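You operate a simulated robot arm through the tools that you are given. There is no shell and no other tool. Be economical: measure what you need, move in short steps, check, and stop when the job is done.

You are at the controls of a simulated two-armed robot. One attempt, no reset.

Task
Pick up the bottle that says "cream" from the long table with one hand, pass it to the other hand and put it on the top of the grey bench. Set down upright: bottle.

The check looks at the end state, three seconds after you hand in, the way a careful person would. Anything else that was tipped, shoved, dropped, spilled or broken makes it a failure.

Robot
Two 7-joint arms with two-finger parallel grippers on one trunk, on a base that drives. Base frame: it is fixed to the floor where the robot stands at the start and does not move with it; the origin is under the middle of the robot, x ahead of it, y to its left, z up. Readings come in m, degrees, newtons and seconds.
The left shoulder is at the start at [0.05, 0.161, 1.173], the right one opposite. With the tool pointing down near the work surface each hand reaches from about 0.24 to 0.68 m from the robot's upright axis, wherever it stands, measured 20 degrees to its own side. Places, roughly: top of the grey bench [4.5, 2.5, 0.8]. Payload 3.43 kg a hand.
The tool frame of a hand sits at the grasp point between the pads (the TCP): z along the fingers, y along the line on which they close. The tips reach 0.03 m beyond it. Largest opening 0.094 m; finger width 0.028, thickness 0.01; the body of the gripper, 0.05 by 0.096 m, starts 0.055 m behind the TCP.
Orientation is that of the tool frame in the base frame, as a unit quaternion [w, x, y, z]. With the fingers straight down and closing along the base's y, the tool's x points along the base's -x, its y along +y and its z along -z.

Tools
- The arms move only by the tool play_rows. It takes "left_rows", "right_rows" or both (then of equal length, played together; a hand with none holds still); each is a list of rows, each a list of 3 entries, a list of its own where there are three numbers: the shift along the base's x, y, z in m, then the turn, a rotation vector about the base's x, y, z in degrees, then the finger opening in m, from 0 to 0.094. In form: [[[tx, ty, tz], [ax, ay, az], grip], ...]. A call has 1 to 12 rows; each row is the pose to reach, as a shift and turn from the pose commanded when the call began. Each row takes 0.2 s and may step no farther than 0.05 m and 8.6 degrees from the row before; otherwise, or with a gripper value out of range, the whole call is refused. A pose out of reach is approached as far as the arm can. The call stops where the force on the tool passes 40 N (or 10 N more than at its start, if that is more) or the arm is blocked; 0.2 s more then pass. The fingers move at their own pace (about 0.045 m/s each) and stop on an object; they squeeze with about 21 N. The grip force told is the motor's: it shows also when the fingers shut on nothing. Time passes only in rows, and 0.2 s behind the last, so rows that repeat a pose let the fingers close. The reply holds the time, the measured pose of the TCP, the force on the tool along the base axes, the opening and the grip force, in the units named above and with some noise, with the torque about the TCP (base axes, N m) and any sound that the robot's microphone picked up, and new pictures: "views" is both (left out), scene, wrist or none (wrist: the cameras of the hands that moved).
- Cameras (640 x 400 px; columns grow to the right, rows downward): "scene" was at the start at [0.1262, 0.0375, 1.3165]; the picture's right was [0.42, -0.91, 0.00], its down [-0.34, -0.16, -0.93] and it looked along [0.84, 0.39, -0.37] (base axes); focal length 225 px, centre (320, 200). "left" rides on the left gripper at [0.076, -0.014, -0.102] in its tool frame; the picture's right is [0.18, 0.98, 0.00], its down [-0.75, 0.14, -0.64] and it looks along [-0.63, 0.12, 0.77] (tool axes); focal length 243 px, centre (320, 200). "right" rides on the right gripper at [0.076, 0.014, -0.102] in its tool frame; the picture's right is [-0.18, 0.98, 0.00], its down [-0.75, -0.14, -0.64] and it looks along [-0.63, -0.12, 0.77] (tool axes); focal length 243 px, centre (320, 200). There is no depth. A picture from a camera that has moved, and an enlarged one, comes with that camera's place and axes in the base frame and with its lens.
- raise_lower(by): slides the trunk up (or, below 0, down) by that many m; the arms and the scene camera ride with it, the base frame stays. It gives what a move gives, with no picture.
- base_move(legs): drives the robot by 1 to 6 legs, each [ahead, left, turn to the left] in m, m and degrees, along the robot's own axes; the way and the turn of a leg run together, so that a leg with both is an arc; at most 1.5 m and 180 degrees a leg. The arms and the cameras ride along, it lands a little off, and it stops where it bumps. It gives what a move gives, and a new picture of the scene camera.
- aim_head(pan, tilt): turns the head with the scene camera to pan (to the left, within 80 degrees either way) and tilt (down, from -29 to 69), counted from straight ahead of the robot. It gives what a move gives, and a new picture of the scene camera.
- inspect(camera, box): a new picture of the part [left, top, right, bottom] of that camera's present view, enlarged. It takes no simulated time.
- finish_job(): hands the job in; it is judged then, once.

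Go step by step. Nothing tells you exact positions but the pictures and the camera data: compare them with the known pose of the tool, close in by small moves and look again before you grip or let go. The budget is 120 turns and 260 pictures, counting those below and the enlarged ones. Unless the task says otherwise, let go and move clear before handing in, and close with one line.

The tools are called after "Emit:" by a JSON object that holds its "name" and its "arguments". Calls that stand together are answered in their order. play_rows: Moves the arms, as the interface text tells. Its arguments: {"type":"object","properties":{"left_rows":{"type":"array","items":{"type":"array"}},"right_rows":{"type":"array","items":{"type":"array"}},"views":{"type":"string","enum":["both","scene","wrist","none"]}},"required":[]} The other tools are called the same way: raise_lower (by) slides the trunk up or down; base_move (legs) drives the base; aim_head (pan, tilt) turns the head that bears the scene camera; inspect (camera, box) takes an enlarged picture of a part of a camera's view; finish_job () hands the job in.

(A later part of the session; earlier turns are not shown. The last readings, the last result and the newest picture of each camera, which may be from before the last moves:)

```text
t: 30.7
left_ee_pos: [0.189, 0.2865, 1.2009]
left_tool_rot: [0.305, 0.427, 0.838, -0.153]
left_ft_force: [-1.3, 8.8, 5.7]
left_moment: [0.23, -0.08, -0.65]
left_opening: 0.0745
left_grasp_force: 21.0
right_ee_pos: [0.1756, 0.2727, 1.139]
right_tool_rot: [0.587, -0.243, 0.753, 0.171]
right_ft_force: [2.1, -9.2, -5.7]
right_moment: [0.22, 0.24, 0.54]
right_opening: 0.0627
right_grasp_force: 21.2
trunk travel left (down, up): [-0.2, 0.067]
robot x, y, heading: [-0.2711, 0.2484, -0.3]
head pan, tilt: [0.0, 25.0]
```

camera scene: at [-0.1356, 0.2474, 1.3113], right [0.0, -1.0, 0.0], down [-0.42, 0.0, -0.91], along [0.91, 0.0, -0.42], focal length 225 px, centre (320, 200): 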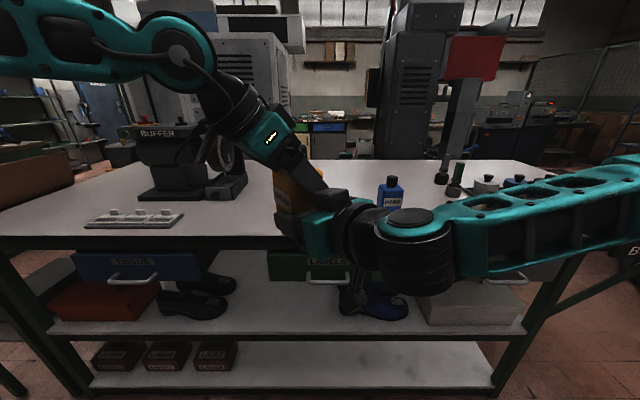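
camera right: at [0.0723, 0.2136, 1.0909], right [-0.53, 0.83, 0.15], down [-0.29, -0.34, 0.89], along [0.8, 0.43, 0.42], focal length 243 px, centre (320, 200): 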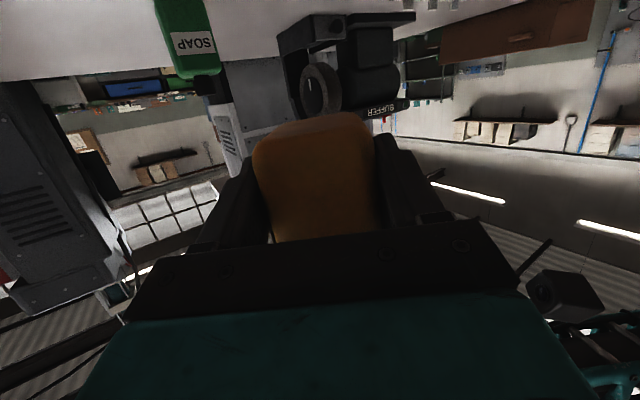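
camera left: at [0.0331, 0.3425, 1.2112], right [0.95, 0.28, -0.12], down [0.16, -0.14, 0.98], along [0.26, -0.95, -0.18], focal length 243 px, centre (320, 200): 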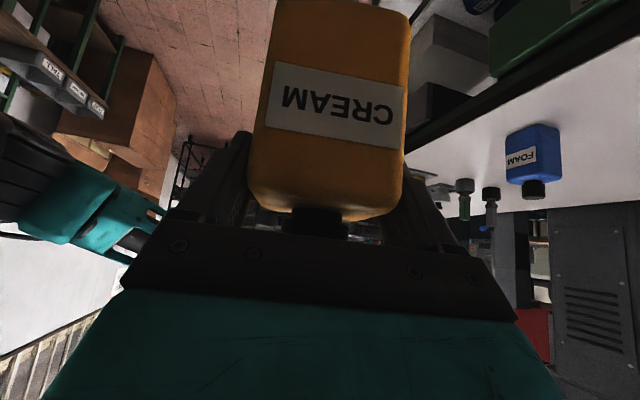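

Slightly over-corrected; I'll go back 1.5 mm, then open the left hand slowly.

Emit:
{"name": "play_rows", "arguments": {"right_rows": [[[0.0007, -0.0015, 0], [0, 0, 0], 0.03], [[0.0007, -0.0015, 0], [0, 0, 0], 0.03]], "views": "none"}}

Emit:
{"name": "play_rows", "arguments": {"left_rows": [[[0, 0, 0], [0, 0, 0], 0.078], [[0, 0, 0], [0, 0, 0], 0.083], [[0, 0, 0], [0, 0, 0], 0.088], [[0, 0, 0], [0, 0, 0], 0.088]]}}

```text
t: 31.3
left_ee_pos: [0.1889, 0.2843, 1.2006]
left_tool_rot: [0.305, 0.426, 0.838, -0.154]
left_ft_force: [-0.8, 12.3, 7.7]
left_moment: [0.38, 0.27, -0.37]
left_opening: 0.0745
left_grasp_force: 21.0
right_ee_pos: [0.1756, 0.2724, 1.1381]
right_tool_rot: [0.586, -0.246, 0.753, 0.172]
right_ft_force: [1.1, -12.7, -9.0]
right_moment: [0.24, 0.01, 0.19]
right_opening: 0.0626
right_grasp_force: 21.1
trunk travel left (down, up): [-0.2, 0.067]
robot x, y, heading: [-0.2704, 0.2513, 0.1]
head pan, tilt: [0.0, 25.0]
```

```text
t: 32.3
left_ee_pos: [0.1893, 0.2839, 1.2004]
left_tool_rot: [0.304, 0.426, 0.838, -0.155]
left_ft_force: [-0.2, 0.0, 0.7]
left_moment: [0.01, -0.02, 0.02]
left_opening: 0.0882
left_grasp_force: 0.1
right_ee_pos: [0.175, 0.2754, 1.1415]
right_tool_rot: [0.587, -0.248, 0.75, 0.175]
right_ft_force: [-0.9, -0.7, -4.3]
right_moment: [-0.03, 0.04, -0.02]
right_opening: 0.0624
right_grasp_force: 21.4
trunk travel left (down, up): [-0.2, 0.067]
robot x, y, heading: [-0.2703, 0.2488, -0.1]
head pan, tilt: [0.0, 25.0]
camera scene: at [-0.1356, 0.2474, 1.3113], right [0.0, -1.0, 0.0], down [-0.42, 0.0, -0.91], along [0.91, 0.0, -0.42], focal length 225 px, centre (320, 200)
camera left: at [0.1049, 0.3774, 1.2304], right [0.71, 0.69, -0.12], down [0.21, -0.05, 0.98], along [0.67, -0.72, -0.18], focal length 243 px, centre (320, 200)
```

scene: 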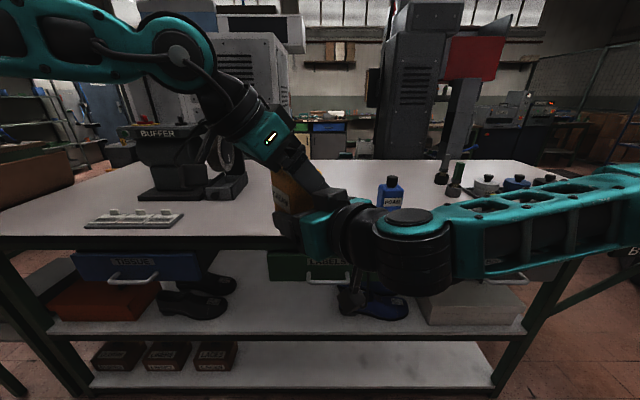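
left: 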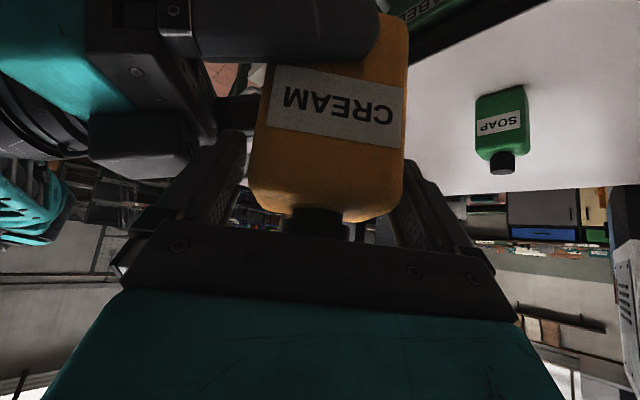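

The right hand now carries the full weight and the left is loose. I'll withdraw the left back along its own axis.

Emit:
{"name": "play_rows", "arguments": {"left_rows": [[[-0.0076, 0.0104, 0.0153], [0, 0, 0], 0.09], [[-0.0152, 0.0208, 0.0306], [0, 0, 0], 0.09], [[-0.027, 0.036, 0.0535], [0, 0, 0], 0.09], [[-0.038, 0.052, 0.0764], [0, 0, 0], 0.09], [[-0.05, 0.07, 0.1], [0, 0, 0], 0.09], [[-0.05, 0.11, 0.12], [0, 0, 0], 0.09]]}}

```text
t: 33.7
left_ee_pos: [0.1377, 0.3955, 1.3189]
left_tool_rot: [0.305, 0.425, 0.837, -0.157]
left_ft_force: [-0.1, 1.0, 0.0]
left_moment: [-0.02, -0.01, 0.01]
left_opening: 0.09
left_grasp_force: 0.1
right_ee_pos: [0.1742, 0.2742, 1.1397]
right_tool_rot: [0.587, -0.247, 0.751, 0.174]
right_ft_force: [0.7, -0.7, -4.4]
right_moment: [-0.03, 0.06, -0.02]
right_opening: 0.0626
right_grasp_force: 20.9
trunk travel left (down, up): [-0.2, 0.067]
robot x, y, heading: [-0.2714, 0.2464, -0.4]
head pan, tilt: [0.0, 25.0]
camera scene: at [-0.1348, 0.2483, 1.3112], right [0.0, -1.0, 0.0], down [-0.42, 0.0, -0.91], along [0.91, 0.0, -0.42], focal length 225 px, centre (320, 200)
camera left: at [0.0542, 0.4878, 1.3493], right [0.71, 0.69, -0.12], down [0.21, -0.05, 0.98], along [0.67, -0.72, -0.18], focal length 243 px, centre (320, 200)
```

scene: 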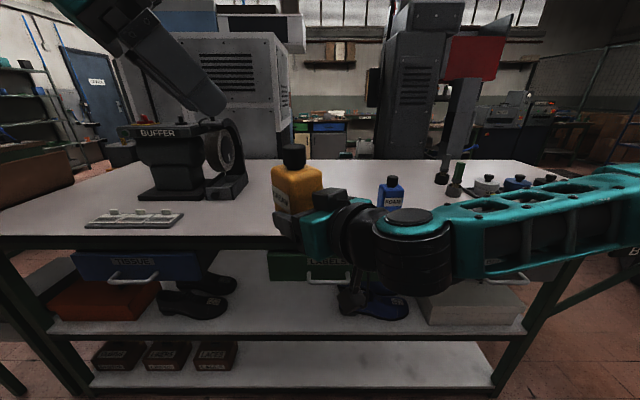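
left: 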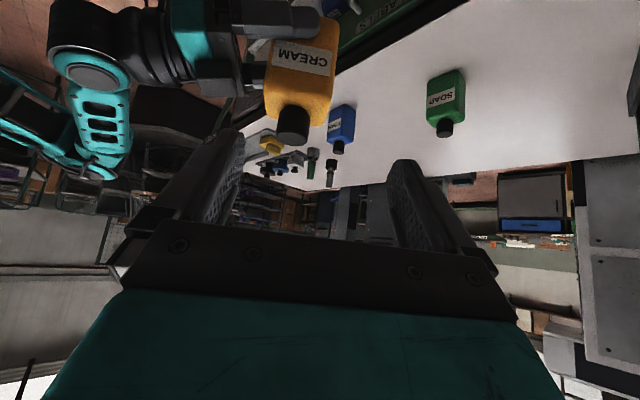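

Hand-over done: the bottle is upright in the right hand. I'll fold the left arm back, then survey the room for the way to the grey bench.

Emit:
{"name": "play_rows", "arguments": {"left_rows": [[[-0.02, 0.03, 0], [0, 0, 8], 0.09], [[-0.04, 0.06, 0], [0, 0, 16], 0.09], [[-0.06, 0.09, 0], [0, 0, 24], 0.09], [[-0.07, 0.1, 0], [0, 0, 32], 0.09], [[-0.08, 0.1, -0.02], [0, 0, 40], 0.09], [[-0.1, 0.1, -0.04], [0, 0, 48], 0.09], [[-0.12, 0.1, -0.06], [0, 0, 52], 0.09]], "views": "none"}}

Emit:
{"name": "play_rows", "arguments": {"left_rows": [[[0, 0, 0], [0, 8, 0], 0.09], [[0, 0, 0], [0, 16, 0], 0.09], [[0, 0, 0], [0, 24, 0], 0.09], [[0, 0, 0], [0, 32, 0], 0.09], [[0, 0, 0], [0, 38, 0], 0.09]], "views": "none"}}

Emit:
{"name": "aim_head", "arguments": {"pan": 25, "tilt": 5}}

Emit:
{"name": "aim_head", "arguments": {"pan": 75, "tilt": 15}}

Emit:
{"name": "aim_head", "arguments": {"pan": -40, "tilt": 15}}

```text
t: 35.3
left_ee_pos: [0.0173, 0.4938, 1.2599]
left_tool_rot: [0.342, 0.015, 0.94, -0.006]
left_ft_force: [-0.4, 0.2, -0.3]
left_moment: [0.01, 0.02, -0.02]
left_opening: 0.0896
left_grasp_force: 0.0
right_ee_pos: [0.1764, 0.2739, 1.1402]
right_tool_rot: [0.588, -0.246, 0.751, 0.173]
right_ft_force: [0.2, -0.2, -4.8]
right_moment: [-0.05, 0.1, -0.02]
right_opening: 0.0624
right_grasp_force: 20.8
trunk travel left (down, up): [-0.2, 0.067]
robot x, y, heading: [-0.2708, 0.2489, -0.2]
head pan, tilt: [0.0, 25.0]
```

```text
t: 36.5
left_ee_pos: [0.0167, 0.4944, 1.2608]
left_tool_rot: [0.016, 0.013, 1.0, -0.01]
left_ft_force: [-0.7, 0.0, 0.5]
left_moment: [-0.06, -0.02, 0.03]
left_opening: 0.0904
left_grasp_force: 0.1
right_ee_pos: [0.1747, 0.2741, 1.1392]
right_tool_rot: [0.587, -0.247, 0.751, 0.174]
right_ft_force: [1.0, 0.5, -3.6]
right_moment: [-0.07, 0.08, 0.0]
right_opening: 0.0624
right_grasp_force: 21.0
trunk travel left (down, up): [-0.2, 0.067]
robot x, y, heading: [-0.2698, 0.2484, -0.1]
head pan, tilt: [0.0, 25.0]
```

```text
t: 37.4
left_ee_pos: [0.0171, 0.4938, 1.2618]
left_tool_rot: [0.018, 0.013, 1.0, -0.01]
left_ft_force: [-0.9, 0.7, -0.3]
left_moment: [0.01, 0.0, -0.02]
left_opening: 0.0903
left_grasp_force: 0.0
right_ee_pos: [0.1748, 0.274, 1.14]
right_tool_rot: [0.588, -0.248, 0.75, 0.175]
right_ft_force: [0.0, 1.0, -3.7]
right_moment: [-0.08, 0.02, 0.0]
right_opening: 0.0621
right_grasp_force: 20.5
trunk travel left (down, up): [-0.2, 0.067]
robot x, y, heading: [-0.2715, 0.2447, -0.0]
head pan, tilt: [25.0, 5.0]
camera scene: at [-0.1444, 0.2861, 1.3437], right [0.42, -0.91, 0.0], down [-0.08, -0.04, -1.0], along [0.9, 0.42, -0.09], focal length 225 px, centre (320, 200)
```

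scene: 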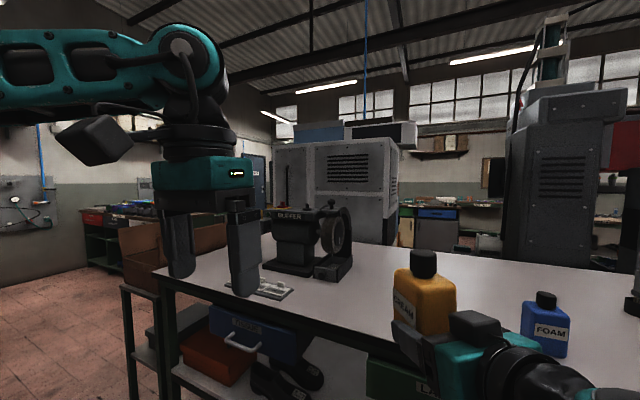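

```text
t: 38.6
left_ee_pos: [0.0167, 0.4943, 1.2607]
left_tool_rot: [0.018, 0.013, 1.0, -0.009]
left_ft_force: [-0.5, -0.2, -0.1]
left_moment: [-0.01, -0.03, 0.0]
left_opening: 0.0899
left_grasp_force: 0.1
right_ee_pos: [0.1748, 0.273, 1.1403]
right_tool_rot: [0.587, -0.247, 0.751, 0.174]
right_ft_force: [0.8, 0.1, -4.2]
right_moment: [-0.04, 0.06, 0.02]
right_opening: 0.0622
right_grasp_force: 20.9
trunk travel left (down, up): [-0.2, 0.067]
robot x, y, heading: [-0.2721, 0.2486, 0.2]
head pan, tilt: [75.0, 15.0]
camera scene: at [-0.2035, 0.3375, 1.3276], right [0.97, -0.26, 0.0], down [-0.07, -0.25, -0.97], along [0.25, 0.93, -0.26], focal length 225 px, centre (320, 200)
```

scene: 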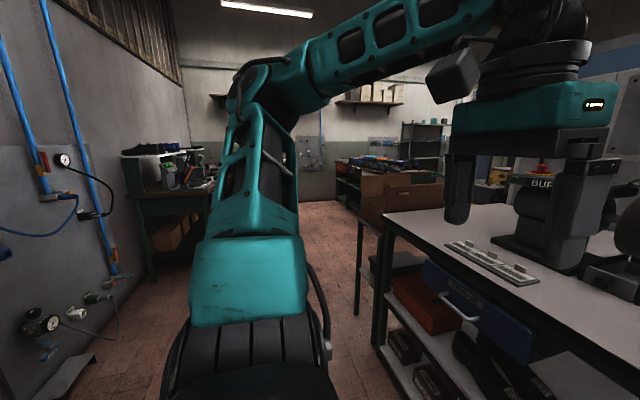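

```text
t: 40.5
left_ee_pos: [0.0171, 0.4945, 1.2604]
left_tool_rot: [0.018, 0.013, 1.0, -0.009]
left_ft_force: [-0.9, -0.5, 0.0]
left_moment: [-0.01, -0.01, 0.0]
left_opening: 0.09
left_grasp_force: 0.0
right_ee_pos: [0.1758, 0.2738, 1.1402]
right_tool_rot: [0.587, -0.247, 0.751, 0.174]
right_ft_force: [0.9, -0.6, -3.6]
right_moment: [-0.04, 0.07, -0.01]
right_opening: 0.0626
right_grasp_force: 20.9
trunk travel left (down, up): [-0.2, 0.067]
robot x, y, heading: [-0.2675, 0.2504, 0.0]
head pan, tilt: [-40.0, 15.0]
camera scene: at [-0.1561, 0.1874, 1.3275], right [-0.64, -0.77, 0.0], down [-0.2, 0.17, -0.97], along [0.74, -0.62, -0.26], focal length 225 px, centre (320, 200)
```

scene: 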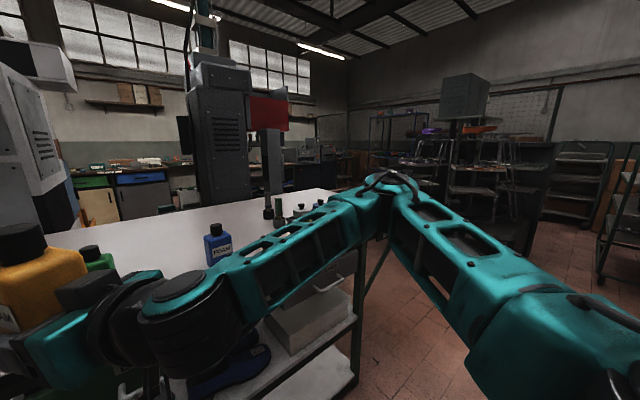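

The grey bench should lie behind the CNC machine, about 25° to the left. I'll go round the left end of the table, starting with a sideways drive of 1.2 m and another look.

Emit:
{"name": "base_move", "arguments": {"legs": [[-0.1, 0, 0], [0, 1.3, 0]]}}

Emit:
{"name": "aim_head", "arguments": {"pan": 15, "tilt": 15}}

Emit:
{"name": "aim_head", "arguments": {"pan": 70, "tilt": 20}}

```text
t: 47.8
left_ee_pos: [-0.0788, 1.7854, 1.2611]
left_tool_rot: [0.018, 0.016, 1.0, -0.009]
left_ft_force: [-1.1, 0.0, 0.2]
left_moment: [0.01, -0.01, -0.01]
left_opening: 0.0902
left_grasp_force: 0.0
right_ee_pos: [0.0782, 1.5636, 1.1397]
right_tool_rot: [0.587, -0.245, 0.752, 0.172]
right_ft_force: [-0.3, -0.5, -3.6]
right_moment: [-0.03, 0.06, -0.01]
right_opening: 0.0626
right_grasp_force: 20.7
trunk travel left (down, up): [-0.2, 0.067]
robot x, y, heading: [-0.3685, 1.5445, -0.4]
head pan, tilt: [-40.0, 15.0]
camera scene: at [-0.254, 1.4785, 1.3275], right [-0.65, -0.76, 0.0], down [-0.2, 0.17, -0.97], along [0.74, -0.62, -0.26], focal length 225 px, centre (320, 200)
```

scene: 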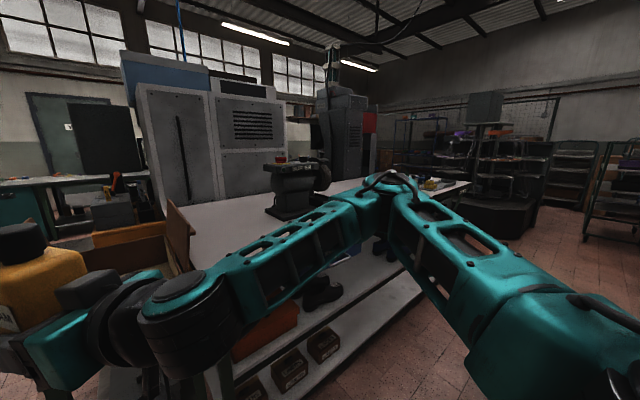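

```text
t: 49.0
left_ee_pos: [-0.0788, 1.783, 1.2587]
left_tool_rot: [0.017, 0.016, 1.0, -0.01]
left_ft_force: [-0.1, 0.0, 0.1]
left_moment: [0.01, -0.02, -0.01]
left_opening: 0.0899
left_grasp_force: 0.1
right_ee_pos: [0.0781, 1.5625, 1.1397]
right_tool_rot: [0.588, -0.245, 0.752, 0.172]
right_ft_force: [0.2, 0.8, -3.8]
right_moment: [-0.04, 0.05, -0.04]
right_opening: 0.0623
right_grasp_force: 21.0
trunk travel left (down, up): [-0.2, 0.067]
robot x, y, heading: [-0.3681, 1.5381, -0.4]
head pan, tilt: [15.0, 15.0]
camera scene: at [-0.2349, 1.5624, 1.3275], right [0.25, -0.97, 0.0], down [-0.25, -0.07, -0.97], along [0.93, 0.25, -0.26], focal length 225 px, centre (320, 200)
```

scene: 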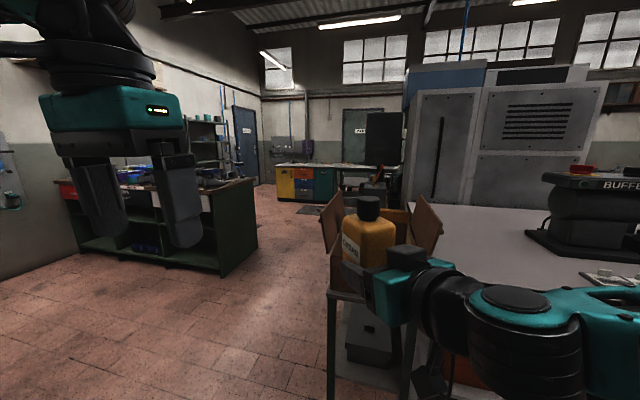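

```text
t: 50.3
left_ee_pos: [-0.0802, 1.7849, 1.2601]
left_tool_rot: [0.017, 0.016, 1.0, -0.01]
left_ft_force: [-0.2, -0.1, -0.2]
left_moment: [0.03, 0.0, -0.03]
left_opening: 0.0902
left_grasp_force: 0.1
right_ee_pos: [0.0777, 1.5636, 1.1407]
right_tool_rot: [0.587, -0.246, 0.752, 0.173]
right_ft_force: [0.6, -0.7, -3.5]
right_moment: [-0.04, 0.07, 0.05]
right_opening: 0.0625
right_grasp_force: 21.1
trunk travel left (down, up): [-0.2, 0.067]
robot x, y, heading: [-0.3659, 1.5411, -0.2]
head pan, tilt: [70.0, 20.0]
camera scene: at [-0.2929, 1.626, 1.3194], right [0.94, -0.35, 0.0], down [-0.12, -0.32, -0.94], along [0.33, 0.88, -0.34], focal length 225 px, centre (320, 200)
```

scene: 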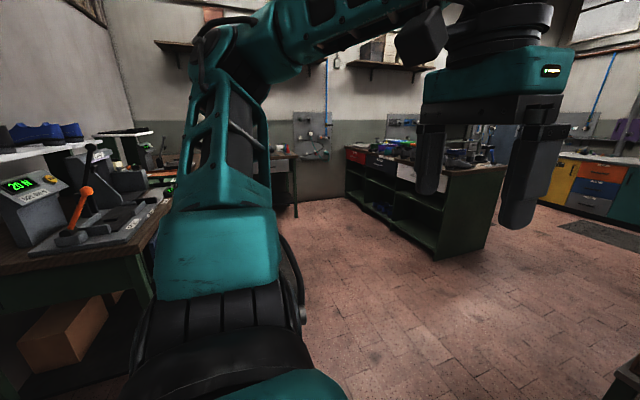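

Ahead I see a bench with coloured drawers near (4.3, 3.1), which fits the given place. I'll go into the corridor at y≈2.42, drive ahead, and look closer.

Emit:
{"name": "base_move", "arguments": {"legs": [[0, 0.88, 0], [1.5, 0, 0], [1.2, 0, 0]]}}

Emit:
{"name": "aim_head", "arguments": {"pan": 0, "tilt": 20}}

```text
t: 67.6
left_ee_pos: [2.6257, 2.6471, 1.2608]
left_tool_rot: [0.017, 0.015, 1.0, -0.011]
left_ft_force: [0.5, -0.7, 0.3]
left_moment: [-0.02, 0.01, 0.01]
left_opening: 0.09
left_grasp_force: 0.1
right_ee_pos: [2.7836, 2.4259, 1.1391]
right_tool_rot: [0.587, -0.246, 0.751, 0.173]
right_ft_force: [0.3, -0.2, -4.1]
right_moment: [-0.04, 0.05, 0.03]
right_opening: 0.062
right_grasp_force: 20.8
trunk travel left (down, up): [-0.2, 0.067]
robot x, y, heading: [2.3382, 2.4051, -0.2]
head pan, tilt: [70.0, 20.0]
camera scene: at [2.4128, 2.4875, 1.3194], right [0.94, -0.34, 0.0], down [-0.12, -0.32, -0.94], along [0.32, 0.88, -0.34], focal length 225 px, centre (320, 200)
```

scene: 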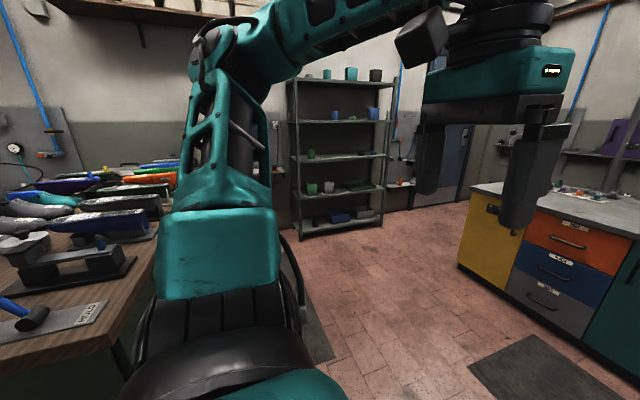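

```text
t: 69.0
left_ee_pos: [2.626, 2.6465, 1.2605]
left_tool_rot: [0.018, 0.015, 1.0, -0.01]
left_ft_force: [-0.6, 0.0, 0.1]
left_moment: [-0.05, 0.03, 0.0]
left_opening: 0.0901
left_grasp_force: 0.0
right_ee_pos: [2.7827, 2.4267, 1.1405]
right_tool_rot: [0.587, -0.246, 0.752, 0.173]
right_ft_force: [-0.8, -0.7, -4.4]
right_moment: [-0.05, 0.09, 0.01]
right_opening: 0.0627
right_grasp_force: 21.7
trunk travel left (down, up): [-0.2, 0.067]
robot x, y, heading: [2.3349, 2.3986, -0.2]
head pan, tilt: [0.0, 20.0]
camera scene: at [2.4737, 2.3999, 1.3194], right [0.0, -1.0, 0.0], down [-0.34, 0.0, -0.94], along [0.94, 0.0, -0.34], focal length 225 px, centre (320, 200)
```

scene: 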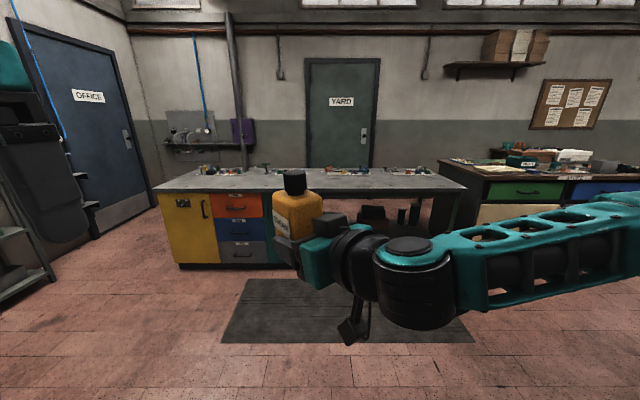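

This is the grey bench, its front edge at x≈4.13 and the front half of the top apparently free. I'll zoom in.

Emit:
{"name": "inspect", "arguments": {"camera": "scene", "box": [150, 150, 480, 280]}}

```text
1.94 times, centred on (315, 215) of scene
camera zoom: at [2.4737, 2.3999, 1.3194], right [0.0, -1.0, 0.0], down [-0.34, 0.0, -0.94], along [0.94, 0.0, -0.34], focal length 437 px, centre (330, 171)
```

zoom: 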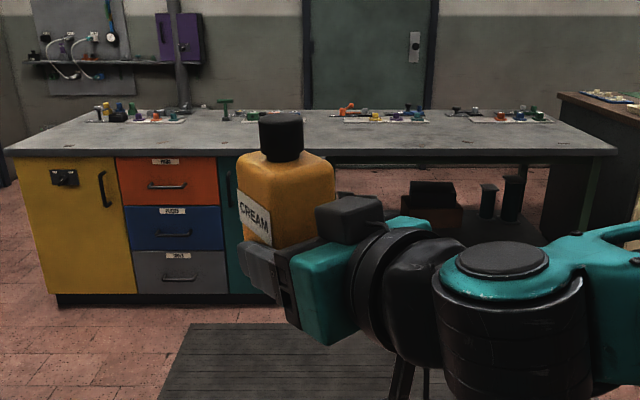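

The front half of the top is clear. I'll turn the right hand to point straight ahead (yaw −34° about vertical, bottle stays upright) while still far from the bench.

Emit:
{"name": "play_rows", "arguments": {"right_rows": [[[0, -0.02, 0], [0, 0, -6], 0.03], [[0, -0.04, 0], [0, 0, -12], 0.03], [[0, -0.07, 0], [0, 0, -18], 0.03], [[0, -0.1, 0], [0, 0, -24], 0.03], [[0, -0.13, 0], [0, 0, -30], 0.03], [[0, -0.15, 0], [0, 0, -34], 0.03], [[0, -0.15, 0], [0, 0, -34], 0.03]]}}

```text
t: 70.7
left_ee_pos: [2.6273, 2.6458, 1.2607]
left_tool_rot: [0.018, 0.015, 1.0, -0.01]
left_ft_force: [-0.3, 0.5, -0.2]
left_moment: [0.03, -0.01, 0.01]
left_opening: 0.0899
left_grasp_force: 0.1
right_ee_pos: [2.7828, 2.2741, 1.1405]
right_tool_rot: [0.612, -0.015, 0.79, -0.006]
right_ft_force: [-0.4, 0.1, -4.1]
right_moment: [0.0, 0.08, -0.04]
right_opening: 0.0628
right_grasp_force: 20.7
trunk travel left (down, up): [-0.2, 0.067]
robot x, y, heading: [2.3344, 2.3997, 0.0]
head pan, tilt: [0.0, 20.0]
camera scene: at [2.4737, 2.3998, 1.3194], right [0.0, -1.0, 0.0], down [-0.34, 0.0, -0.94], along [0.94, 0.0, -0.34], focal length 225 px, centre (320, 200)
camera right: at [2.6652, 2.2852, 1.0911], right [0.03, 0.99, 0.15], down [-0.43, -0.12, 0.89], along [0.9, -0.09, 0.42], focal length 243 px, centre (320, 200)
```

scene: 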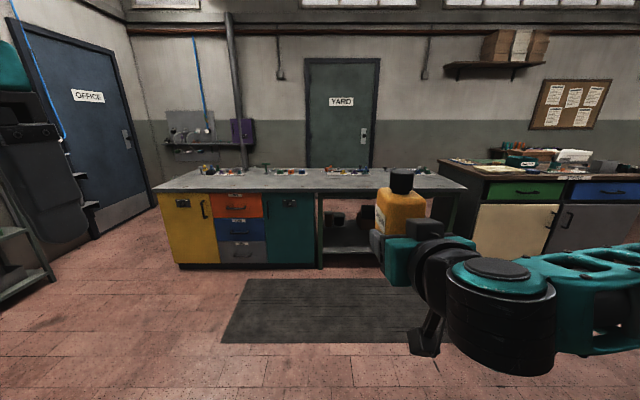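
right: 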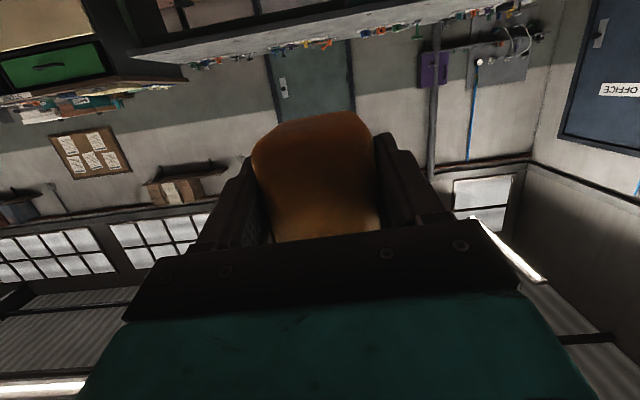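

The bottle is upright, pointing straight ahead. I'll lower the trunk and drive closer (bottle bottom then ≈0.905, above the bench).

Emit:
{"name": "raise_lower", "arguments": {"by": -0.18}}

Emit:
{"name": "base_move", "arguments": {"legs": [[1.1, 0, 0]]}}

Emit:
{"name": "aim_head", "arguments": {"pan": -15, "tilt": 35}}

```text
t: 72.7
left_ee_pos: [2.6263, 2.6476, 1.0803]
left_tool_rot: [0.017, 0.015, 1.0, -0.009]
left_ft_force: [0.2, 0.1, -0.2]
left_moment: [-0.01, 0.01, 0.01]
left_opening: 0.0898
left_grasp_force: 0.1
right_ee_pos: [2.7841, 2.2745, 0.96]
right_tool_rot: [0.613, -0.016, 0.79, -0.006]
right_ft_force: [0.4, -0.6, -4.4]
right_moment: [0.0, 0.06, -0.01]
right_opening: 0.0625
right_grasp_force: 20.7
trunk travel left (down, up): [-0.02, 0.247]
robot x, y, heading: [2.3374, 2.4031, 0.2]
head pan, tilt: [0.0, 20.0]
```

```text
t: 78.3
left_ee_pos: [3.7366, 2.6468, 1.0806]
left_tool_rot: [0.017, 0.013, 1.0, -0.01]
left_ft_force: [-0.5, 0.5, 0.8]
left_moment: [0.02, -0.01, 0.03]
left_opening: 0.0901
left_grasp_force: 0.1
right_ee_pos: [3.8948, 2.2765, 0.9591]
right_tool_rot: [0.612, -0.017, 0.79, -0.005]
right_ft_force: [-0.7, 0.3, -3.8]
right_moment: [0.0, 0.06, 0.01]
right_opening: 0.0624
right_grasp_force: 21.2
trunk travel left (down, up): [-0.02, 0.247]
robot x, y, heading: [3.4497, 2.3981, 0.1]
head pan, tilt: [0.0, 20.0]
camera scene: at [3.5854, 2.3999, 1.1394], right [0.0, -1.0, 0.0], down [-0.34, 0.0, -0.94], along [0.94, 0.0, -0.34], focal length 225 px, centre (320, 200)
```

scene: 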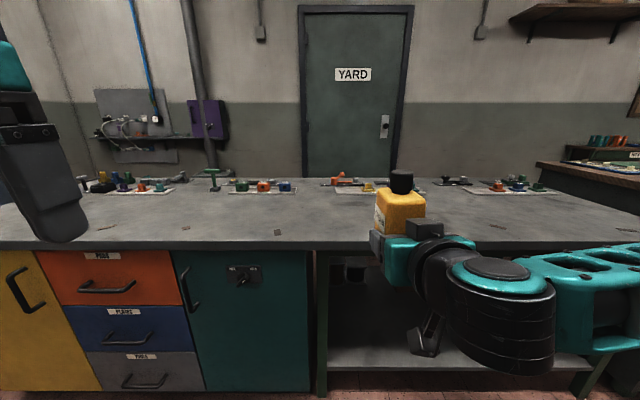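

```text
t: 79.1
left_ee_pos: [3.7379, 2.6475, 1.0797]
left_tool_rot: [0.017, 0.013, 1.0, -0.01]
left_ft_force: [0.3, 0.9, -0.9]
left_moment: [-0.04, 0.01, 0.02]
left_opening: 0.0898
left_grasp_force: 0.2
right_ee_pos: [3.8948, 2.2753, 0.9603]
right_tool_rot: [0.612, -0.017, 0.791, -0.005]
right_ft_force: [-0.7, 0.1, -3.7]
right_moment: [-0.01, 0.07, 0.01]
right_opening: 0.0622
right_grasp_force: 21.4
trunk travel left (down, up): [-0.02, 0.247]
robot x, y, heading: [3.4491, 2.3984, 0.1]
head pan, tilt: [-15.0, 35.0]
camera scene: at [3.5774, 2.3771, 1.1156], right [-0.26, -0.97, 0.0], down [-0.55, 0.15, -0.82], along [0.79, -0.21, -0.57], focal length 225 px, centre (320, 200)
```

scene: 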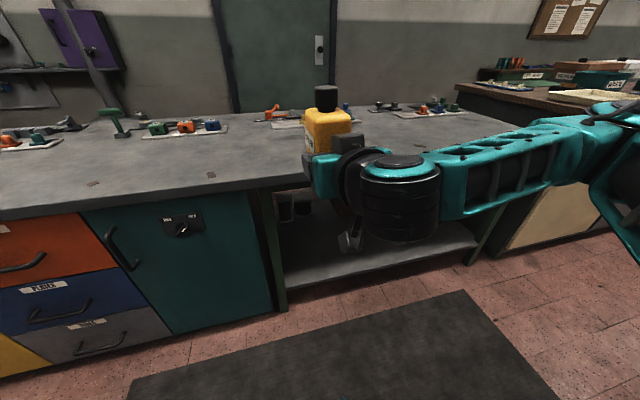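

I need the bench edge and height more precisely; I'll zoom in from here.

Emit:
{"name": "inspect", "arguments": {"camera": "scene", "box": [180, 140, 300, 215]}}

Emit:
{"name": "aim_head", "arguments": {"pan": 0, "tilt": 20}}

Emit:
{"name": "inspect", "arguments": {"camera": "scene", "box": [200, 180, 360, 280]}}

Emit:
{"name": "inspect", "arguments": {"camera": "right", "box": [0, 0, 640, 400]}}

```text
5.33 times, centred on (240, 178) of scene
camera zoom: at [3.5774, 2.3771, 1.1156], right [-0.26, -0.97, 0.0], down [-0.55, 0.15, -0.82], along [0.79, -0.21, -0.57], focal length 1201 px, centre (747, 320)
```

zoom: 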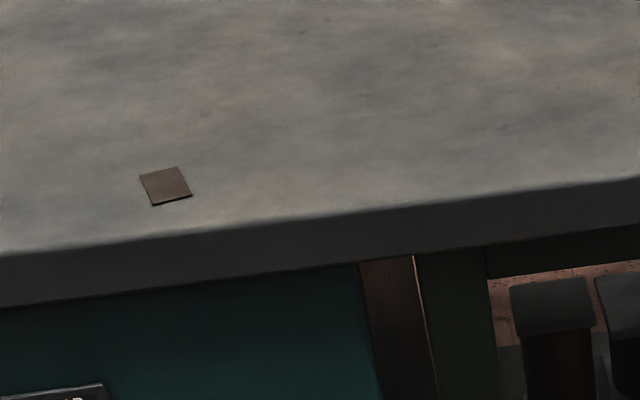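

```text
t: 79.9
left_ee_pos: [3.7368, 2.6477, 1.08]
left_tool_rot: [0.017, 0.013, 1.0, -0.011]
left_ft_force: [0.0, -0.2, 0.6]
left_moment: [-0.03, 0.0, -0.02]
left_opening: 0.0902
left_grasp_force: 0.0
right_ee_pos: [3.8954, 2.2763, 0.9599]
right_tool_rot: [0.612, -0.017, 0.791, -0.005]
right_ft_force: [0.2, -0.1, -4.1]
right_moment: [0.01, 0.07, -0.01]
right_opening: 0.0625
right_grasp_force: 20.7
trunk travel left (down, up): [-0.02, 0.247]
robot x, y, heading: [3.4478, 2.4005, 0.2]
head pan, tilt: [0.0, 20.0]
camera scene: at [3.5854, 2.3998, 1.1393], right [0.0, -1.0, 0.0], down [-0.34, 0.0, -0.94], along [0.94, 0.0, -0.34], focal length 225 px, centre (320, 200)
```

scene: 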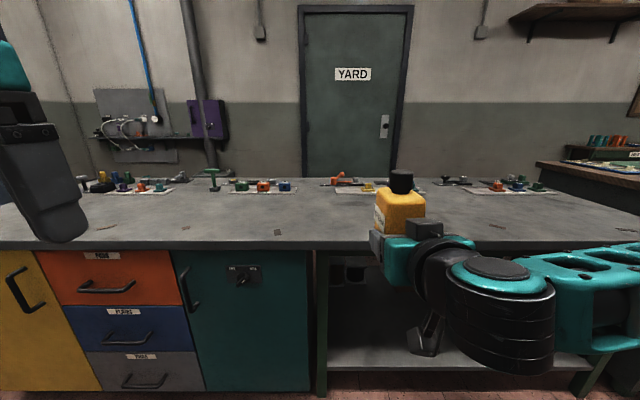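

```text
4.00 times, centred on (280, 230) of scene
camera zoom: at [3.5854, 2.3998, 1.1393], right [0.0, -1.0, 0.0], down [-0.34, 0.0, -0.94], along [0.94, 0.0, -0.34], focal length 901 px, centre (480, 80)
```

zoom: 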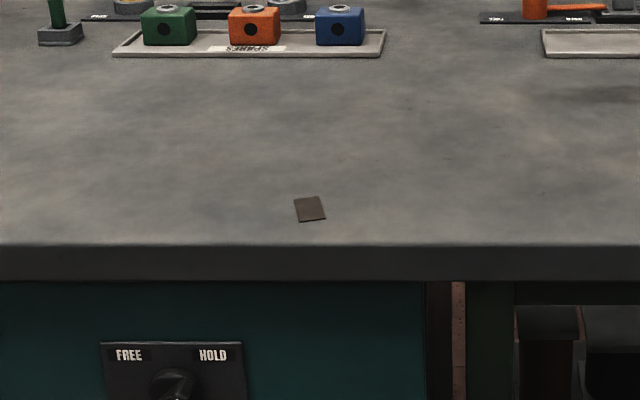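

```text
1.00 times, centred on (320, 200) of right
camera zoom: at [3.7775, 2.2862, 0.9111], right [0.03, 0.99, 0.15], down [-0.43, -0.12, 0.89], along [0.9, -0.09, 0.42], focal length 243 px, centre (320, 200)
```

zoom: 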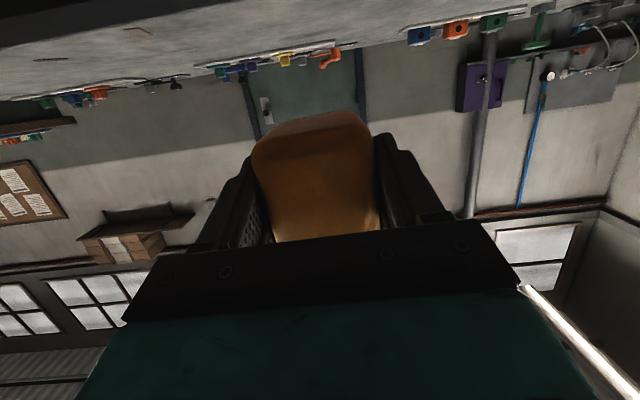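

The bench edge comes out at x≈4.165 for a top at z≈0.80. I'll drive 0.25 m closer, with the bottle's bottom at about 0.925, well above the top.

Emit:
{"name": "base_move", "arguments": {"legs": [[0.25, 0, 0]]}}

Emit:
{"name": "aim_head", "arguments": {"pan": -15, "tilt": 35}}

```text
t: 81.7
left_ee_pos: [3.9875, 2.6466, 1.0809]
left_tool_rot: [0.017, 0.014, 1.0, -0.01]
left_ft_force: [-0.1, -1.5, 0.2]
left_moment: [-0.01, 0.03, 0.0]
left_opening: 0.09
left_grasp_force: 0.2
right_ee_pos: [4.1462, 2.274, 0.9598]
right_tool_rot: [0.612, -0.017, 0.791, -0.005]
right_ft_force: [-0.8, 0.4, -4.1]
right_moment: [0.02, 0.07, -0.02]
right_opening: 0.0624
right_grasp_force: 21.0
trunk travel left (down, up): [-0.02, 0.247]
robot x, y, heading: [3.7019, 2.4021, 0.0]
head pan, tilt: [0.0, 20.0]
camera scene: at [3.836, 2.3997, 1.1393], right [0.0, -1.0, 0.0], down [-0.34, 0.0, -0.94], along [0.94, 0.0, -0.34], focal length 225 px, centre (320, 200)
```

scene: 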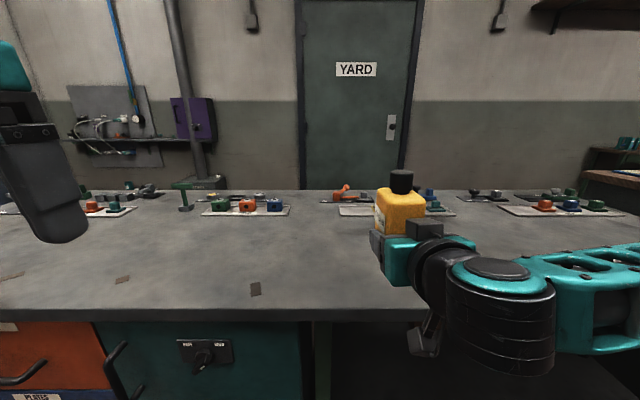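

```text
t: 82.5
left_ee_pos: [3.9883, 2.6459, 1.0802]
left_tool_rot: [0.017, 0.014, 1.0, -0.011]
left_ft_force: [0.2, 0.6, 0.5]
left_moment: [-0.01, 0.02, 0.0]
left_opening: 0.09
left_grasp_force: 0.0
right_ee_pos: [4.1458, 2.2745, 0.9592]
right_tool_rot: [0.612, -0.016, 0.791, -0.006]
right_ft_force: [0.7, -0.4, -4.6]
right_moment: [-0.01, 0.03, 0.02]
right_opening: 0.0626
right_grasp_force: 21.2
trunk travel left (down, up): [-0.02, 0.247]
robot x, y, heading: [3.702, 2.3985, -0.1]
head pan, tilt: [-15.0, 35.0]
camera scene: at [3.8277, 2.3769, 1.1156], right [-0.26, -0.97, 0.0], down [-0.55, 0.15, -0.82], along [0.79, -0.21, -0.57], focal length 225 px, centre (320, 200)
```

scene: 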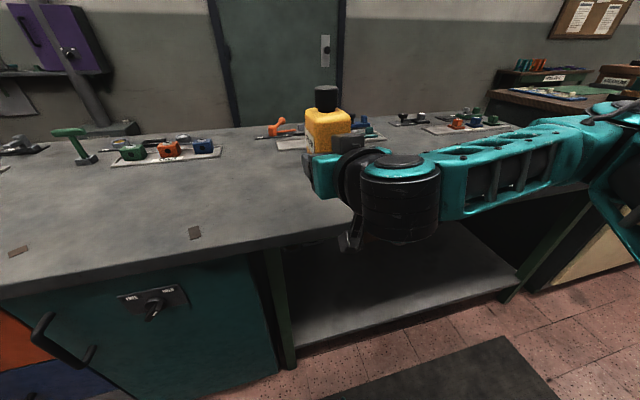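

Two views agree: bench edge x≈4.175, top z≈0.795. I'll extend the hand 0.09 m and come down to about 3 cm above the surface.

Emit:
{"name": "play_rows", "arguments": {"right_rows": [[[0.03, 0, 0], [0, 0, 0], 0.03], [[0.06, 0, 0], [0, 0, 0], 0.03], [[0.09, 0, 0], [0, 0, 0], 0.03], [[0.09, 0, -0.03], [0, 0, 0], 0.03], [[0.09, 0, -0.06], [0, 0, 0], 0.03], [[0.09, 0, -0.09], [0, 0, 0], 0.03], [[0.09, 0, -0.1], [0, 0, 0], 0.03]]}}

```text
t: 84.1
left_ee_pos: [3.9882, 2.6461, 1.0801]
left_tool_rot: [0.017, 0.015, 1.0, -0.01]
left_ft_force: [0.2, 0.3, 0.4]
left_moment: [-0.06, 0.02, 0.02]
left_opening: 0.0899
left_grasp_force: 0.1
right_ee_pos: [4.2349, 2.2814, 0.8644]
right_tool_rot: [0.611, -0.016, 0.791, -0.007]
right_ft_force: [0.4, 0.1, -3.5]
right_moment: [-0.03, 0.1, -0.03]
right_opening: 0.0626
right_grasp_force: 21.1
right hand out of reach, approached as far as the arm can: row 7
trunk travel left (down, up): [-0.02, 0.247]
robot x, y, heading: [3.7018, 2.4002, -0.2]
head pan, tilt: [-15.0, 35.0]
camera scene: at [3.8277, 2.3771, 1.1156], right [-0.26, -0.97, 0.0], down [-0.55, 0.15, -0.82], along [0.79, -0.21, -0.57], focal length 225 px, centre (320, 200)
camera right: at [4.1168, 2.2929, 0.8159], right [0.03, 0.99, 0.15], down [-0.43, -0.12, 0.9], along [0.9, -0.09, 0.42], focal length 243 px, centre (320, 200)
```

scene: 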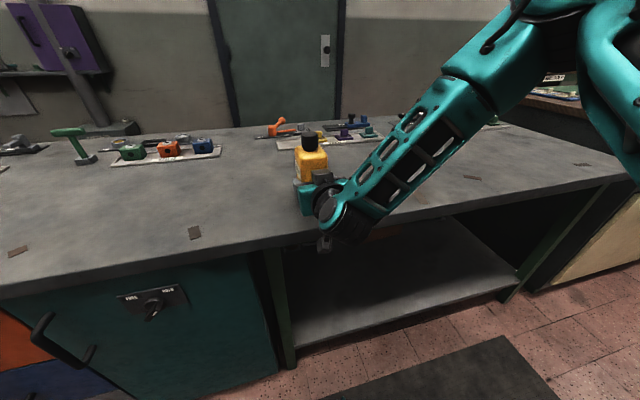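
right: 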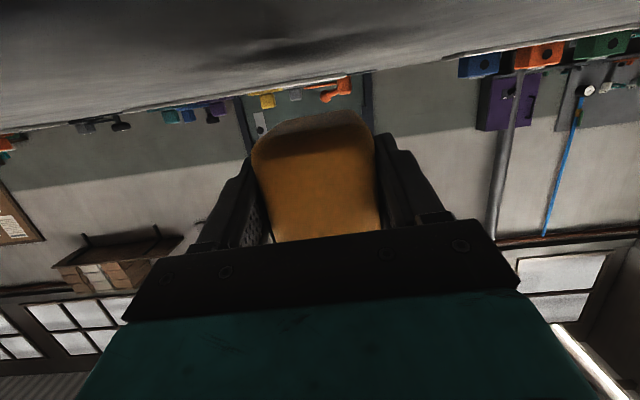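

The arm hit its limit at z≈0.864 because it is too folded. I'll back the base 0.08 m, re-extend, and use the last 2 cm of trunk travel to come down.

Emit:
{"name": "base_move", "arguments": {"legs": [[-0.08, 0, 0]]}}

Emit:
{"name": "play_rows", "arguments": {"right_rows": [[[0.02, 0, 0], [0, 0, 0], 0.03], [[0.04, 0, 0], [0, 0, 0], 0.03], [[0.06, 0, 0], [0, 0, 0], 0.03], [[0.08, 0, 0], [0, 0, 0], 0.03], [[0.08, 0, 0], [0, 0, 0], 0.03]], "views": "none"}}

```text
t: 85.1
left_ee_pos: [3.9078, 2.6475, 1.0813]
left_tool_rot: [0.018, 0.013, 1.0, -0.01]
left_ft_force: [-0.2, 0.6, 0.1]
left_moment: [-0.02, -0.02, 0.01]
left_opening: 0.0902
left_grasp_force: 0.0
right_ee_pos: [4.1549, 2.2828, 0.8653]
right_tool_rot: [0.611, -0.016, 0.791, -0.007]
right_ft_force: [0.1, -0.4, -3.8]
right_moment: [0.0, 0.07, 0.02]
right_opening: 0.0621
right_grasp_force: 21.2
trunk travel left (down, up): [-0.02, 0.247]
robot x, y, heading: [3.6225, 2.4, 0.1]
head pan, tilt: [-15.0, 35.0]
camera scene: at [3.7474, 2.3771, 1.1156], right [-0.26, -0.97, 0.0], down [-0.55, 0.15, -0.82], along [0.79, -0.21, -0.57], focal length 225 px, centre (320, 200)
```

scene: 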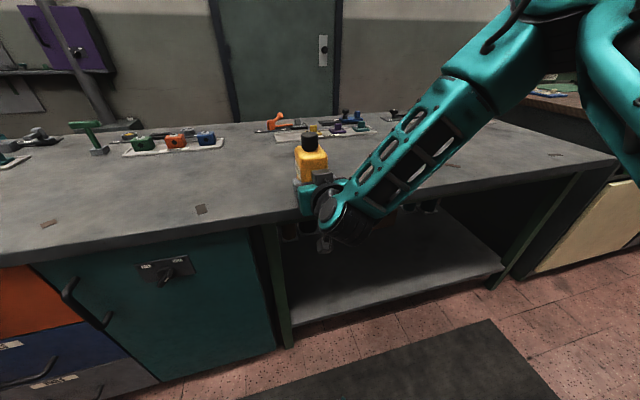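

```text
t: 86.3
left_ee_pos: [3.9087, 2.6474, 1.081]
left_tool_rot: [0.018, 0.014, 1.0, -0.01]
left_ft_force: [0.0, -0.2, 0.0]
left_moment: [0.02, 0.01, 0.01]
left_opening: 0.0901
left_grasp_force: 0.1
right_ee_pos: [4.2353, 2.2825, 0.8647]
right_tool_rot: [0.611, -0.016, 0.792, -0.007]
right_ft_force: [0.4, -0.9, -3.3]
right_moment: [0.0, 0.08, 0.0]
right_opening: 0.0623
right_grasp_force: 21.2
trunk travel left (down, up): [-0.02, 0.247]
robot x, y, heading: [3.6198, 2.4041, 0.1]
head pan, tilt: [-15.0, 35.0]
```

Reached. Now I'll go down slowly with the arm.

Emit:
{"name": "play_rows", "arguments": {"right_rows": [[[0, 0, -0.008], [0, 0, 0], 0.03], [[0, 0, -0.016], [0, 0, 0], 0.03], [[0, 0, -0.022], [0, 0, 0], 0.03]]}}

```text
t: 87.1
left_ee_pos: [3.9078, 2.6458, 1.0802]
left_tool_rot: [0.017, 0.014, 1.0, -0.01]
left_ft_force: [0.0, 0.1, 0.6]
left_moment: [0.01, 0.0, 0.0]
left_opening: 0.0899
left_grasp_force: 0.1
right_ee_pos: [4.236, 2.2892, 0.8479]
right_tool_rot: [0.608, -0.015, 0.794, -0.009]
right_ft_force: [-0.8, -0.3, -4.4]
right_moment: [-0.03, 0.04, 0.01]
right_opening: 0.0623
right_grasp_force: 20.6
right hand out of reach, approached as far as the arm can: row 2, 3
trunk travel left (down, up): [-0.02, 0.247]
robot x, y, heading: [3.6157, 2.4001, -0.0]
head pan, tilt: [-15.0, 35.0]
camera scene: at [3.7478, 2.3771, 1.1155], right [-0.26, -0.97, 0.0], down [-0.55, 0.15, -0.82], along [0.79, -0.21, -0.57], focal length 225 px, centre (320, 200)
camera right: at [4.1173, 2.3007, 0.7993], right [0.04, 0.99, 0.15], down [-0.42, -0.12, 0.9], along [0.91, -0.1, 0.41], focal length 243 px, centre (320, 200)
```

scene: 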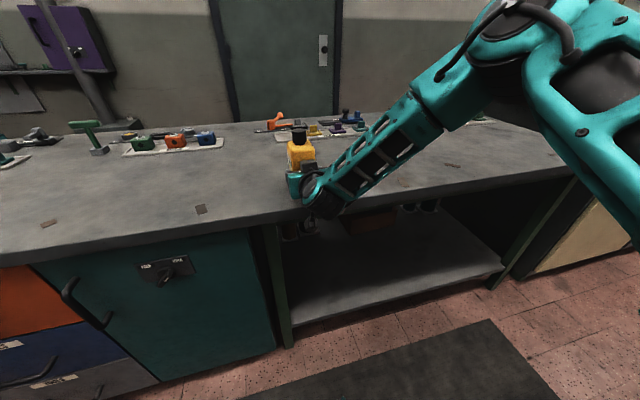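
right: 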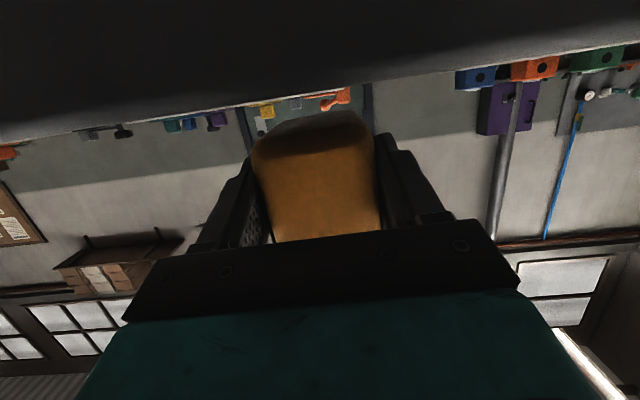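

At z≈0.848 and free of contact. The remaining height I'll take with the trunk in small steps.

Emit:
{"name": "raise_lower", "arguments": {"by": -0.01}}

Emit:
{"name": "inspect", "arguments": {"camera": "scene", "box": [260, 110, 360, 230]}}

```text
t: 87.7
left_ee_pos: [3.9084, 2.6477, 1.0702]
left_tool_rot: [0.017, 0.013, 1.0, -0.009]
left_ft_force: [-0.9, 0.3, -0.3]
left_moment: [0.02, -0.02, -0.01]
left_opening: 0.09
left_grasp_force: 0.0
right_ee_pos: [4.2352, 2.2888, 0.8361]
right_tool_rot: [0.608, -0.013, 0.794, -0.01]
right_ft_force: [0.3, -0.8, -4.2]
right_moment: [0.02, 0.06, 0.01]
right_opening: 0.0625
right_grasp_force: 20.3
trunk travel left (down, up): [-0.01, 0.257]
robot x, y, heading: [3.6187, 2.4005, -0.1]
head pan, tilt: [-15.0, 35.0]
```

```text
3.33 times, centred on (310, 170) of scene
camera zoom: at [3.7477, 2.377, 1.1055], right [-0.26, -0.97, 0.0], down [-0.55, 0.15, -0.82], along [0.79, -0.21, -0.57], focal length 751 px, centre (353, 300)
```

zoom: 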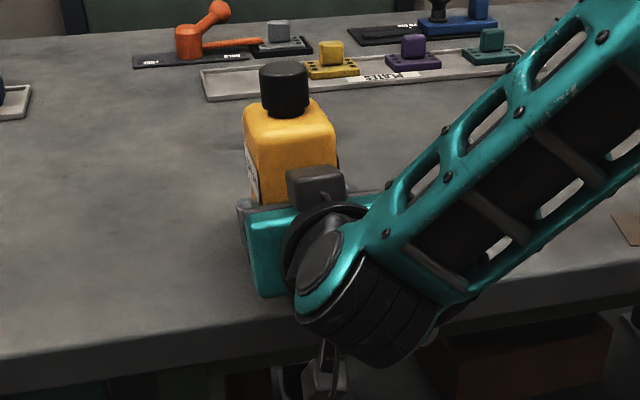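

Still free. Next 5 mm.

Emit:
{"name": "raise_lower", "arguments": {"by": -0.005}}

Emit:
{"name": "raise_lower", "arguments": {"by": -0.003}}

```text
t: 88.3
left_ee_pos: [3.9078, 2.6475, 1.066]
left_tool_rot: [0.019, 0.013, 1.0, -0.01]
left_ft_force: [-0.3, -0.7, -0.5]
left_moment: [0.03, 0.0, 0.02]
left_opening: 0.0898
left_grasp_force: 0.0
right_ee_pos: [4.2361, 2.2893, 0.8344]
right_tool_rot: [0.61, -0.013, 0.792, -0.01]
right_ft_force: [0.1, 0.3, 1.1]
right_moment: [0.16, -0.21, -0.04]
right_opening: 0.0625
right_grasp_force: 21.5
trunk travel left (down, up): [-0.005, 0.262]
robot x, y, heading: [3.6237, 2.4022, 0.0]
head pan, tilt: [-15.0, 35.0]
```

```text
t: 88.8
left_ee_pos: [3.9058, 2.6464, 1.0618]
left_tool_rot: [0.019, 0.013, 1.0, -0.01]
left_ft_force: [1.0, 0.4, 0.1]
left_moment: [0.01, 0.0, 0.04]
left_opening: 0.09
left_grasp_force: 0.1
right_ee_pos: [4.2349, 2.2894, 0.8327]
right_tool_rot: [0.611, -0.013, 0.791, -0.01]
right_ft_force: [-3.1, -1.3, 11.8]
right_moment: [0.41, -0.37, 0.1]
right_opening: 0.0626
right_grasp_force: 21.2
trunk travel left (down, up): [-0.002, 0.265]
robot x, y, heading: [3.6185, 2.403, 0.0]
head pan, tilt: [-15.0, 35.0]
```

Contact at z≈0.833, with the push-up force acting under the bottle (about 2 cm ahead of the TCP), so the bottle stands on the bench. I'll relax the fingers slowly.

Emit:
{"name": "play_rows", "arguments": {"right_rows": [[[0, 0, 0], [0, 0, 0], 0.064], [[0, 0, 0], [0, 0, 0], 0.067], [[0, 0, 0], [0, 0, 0], 0.072], [[0, 0, 0], [0, 0, 0], 0.08], [[0, 0, 0], [0, 0, 0], 0.09], [[0, 0, 0], [0, 0, 0], 0.09]]}}

Emit:
{"name": "inspect", "arguments": {"camera": "scene", "box": [260, 110, 360, 230]}}

```text
t: 90.2
left_ee_pos: [3.9083, 2.6475, 1.0624]
left_tool_rot: [0.018, 0.014, 1.0, -0.01]
left_ft_force: [0.3, 0.0, 0.3]
left_moment: [0.01, 0.02, -0.01]
left_opening: 0.09
left_grasp_force: 0.1
right_ee_pos: [4.2359, 2.289, 0.8292]
right_tool_rot: [0.609, -0.014, 0.793, -0.009]
right_ft_force: [-0.2, -0.9, -0.2]
right_moment: [-0.02, -0.02, 0.05]
right_opening: 0.0899
right_grasp_force: 0.0
trunk travel left (down, up): [-0.002, 0.265]
robot x, y, heading: [3.6217, 2.3968, 0.1]
head pan, tilt: [-15.0, 35.0]
camera scene: at [3.7474, 2.3771, 1.0976], right [-0.26, -0.97, 0.0], down [-0.55, 0.15, -0.82], along [0.79, -0.21, -0.57], focal length 225 px, centre (320, 200)
camera right: at [4.1171, 2.3007, 0.7816], right [0.04, 0.99, 0.15], down [-0.42, -0.12, 0.9], along [0.9, -0.1, 0.41], focal length 243 px, centre (320, 200)
```

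scene: 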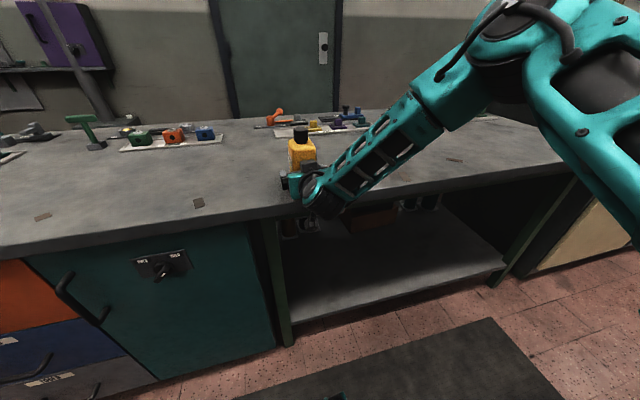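
right: 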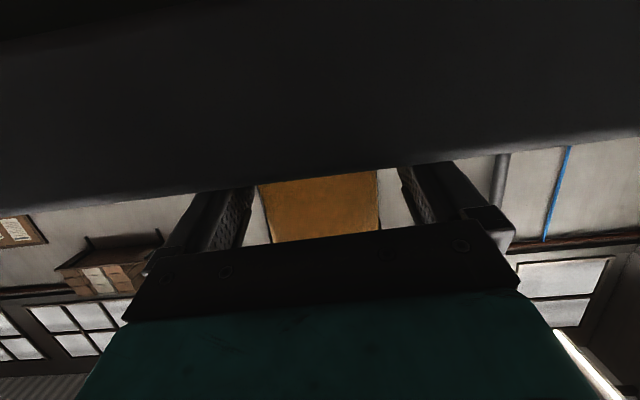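

```text
3.33 times, centred on (310, 170) of scene
camera zoom: at [3.7474, 2.3771, 1.0976], right [-0.26, -0.97, 0.0], down [-0.55, 0.15, -0.82], along [0.79, -0.21, -0.57], focal length 751 px, centre (353, 300)
```

zoom: 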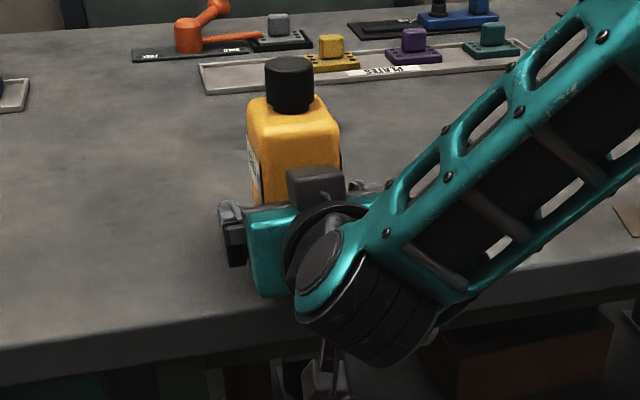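

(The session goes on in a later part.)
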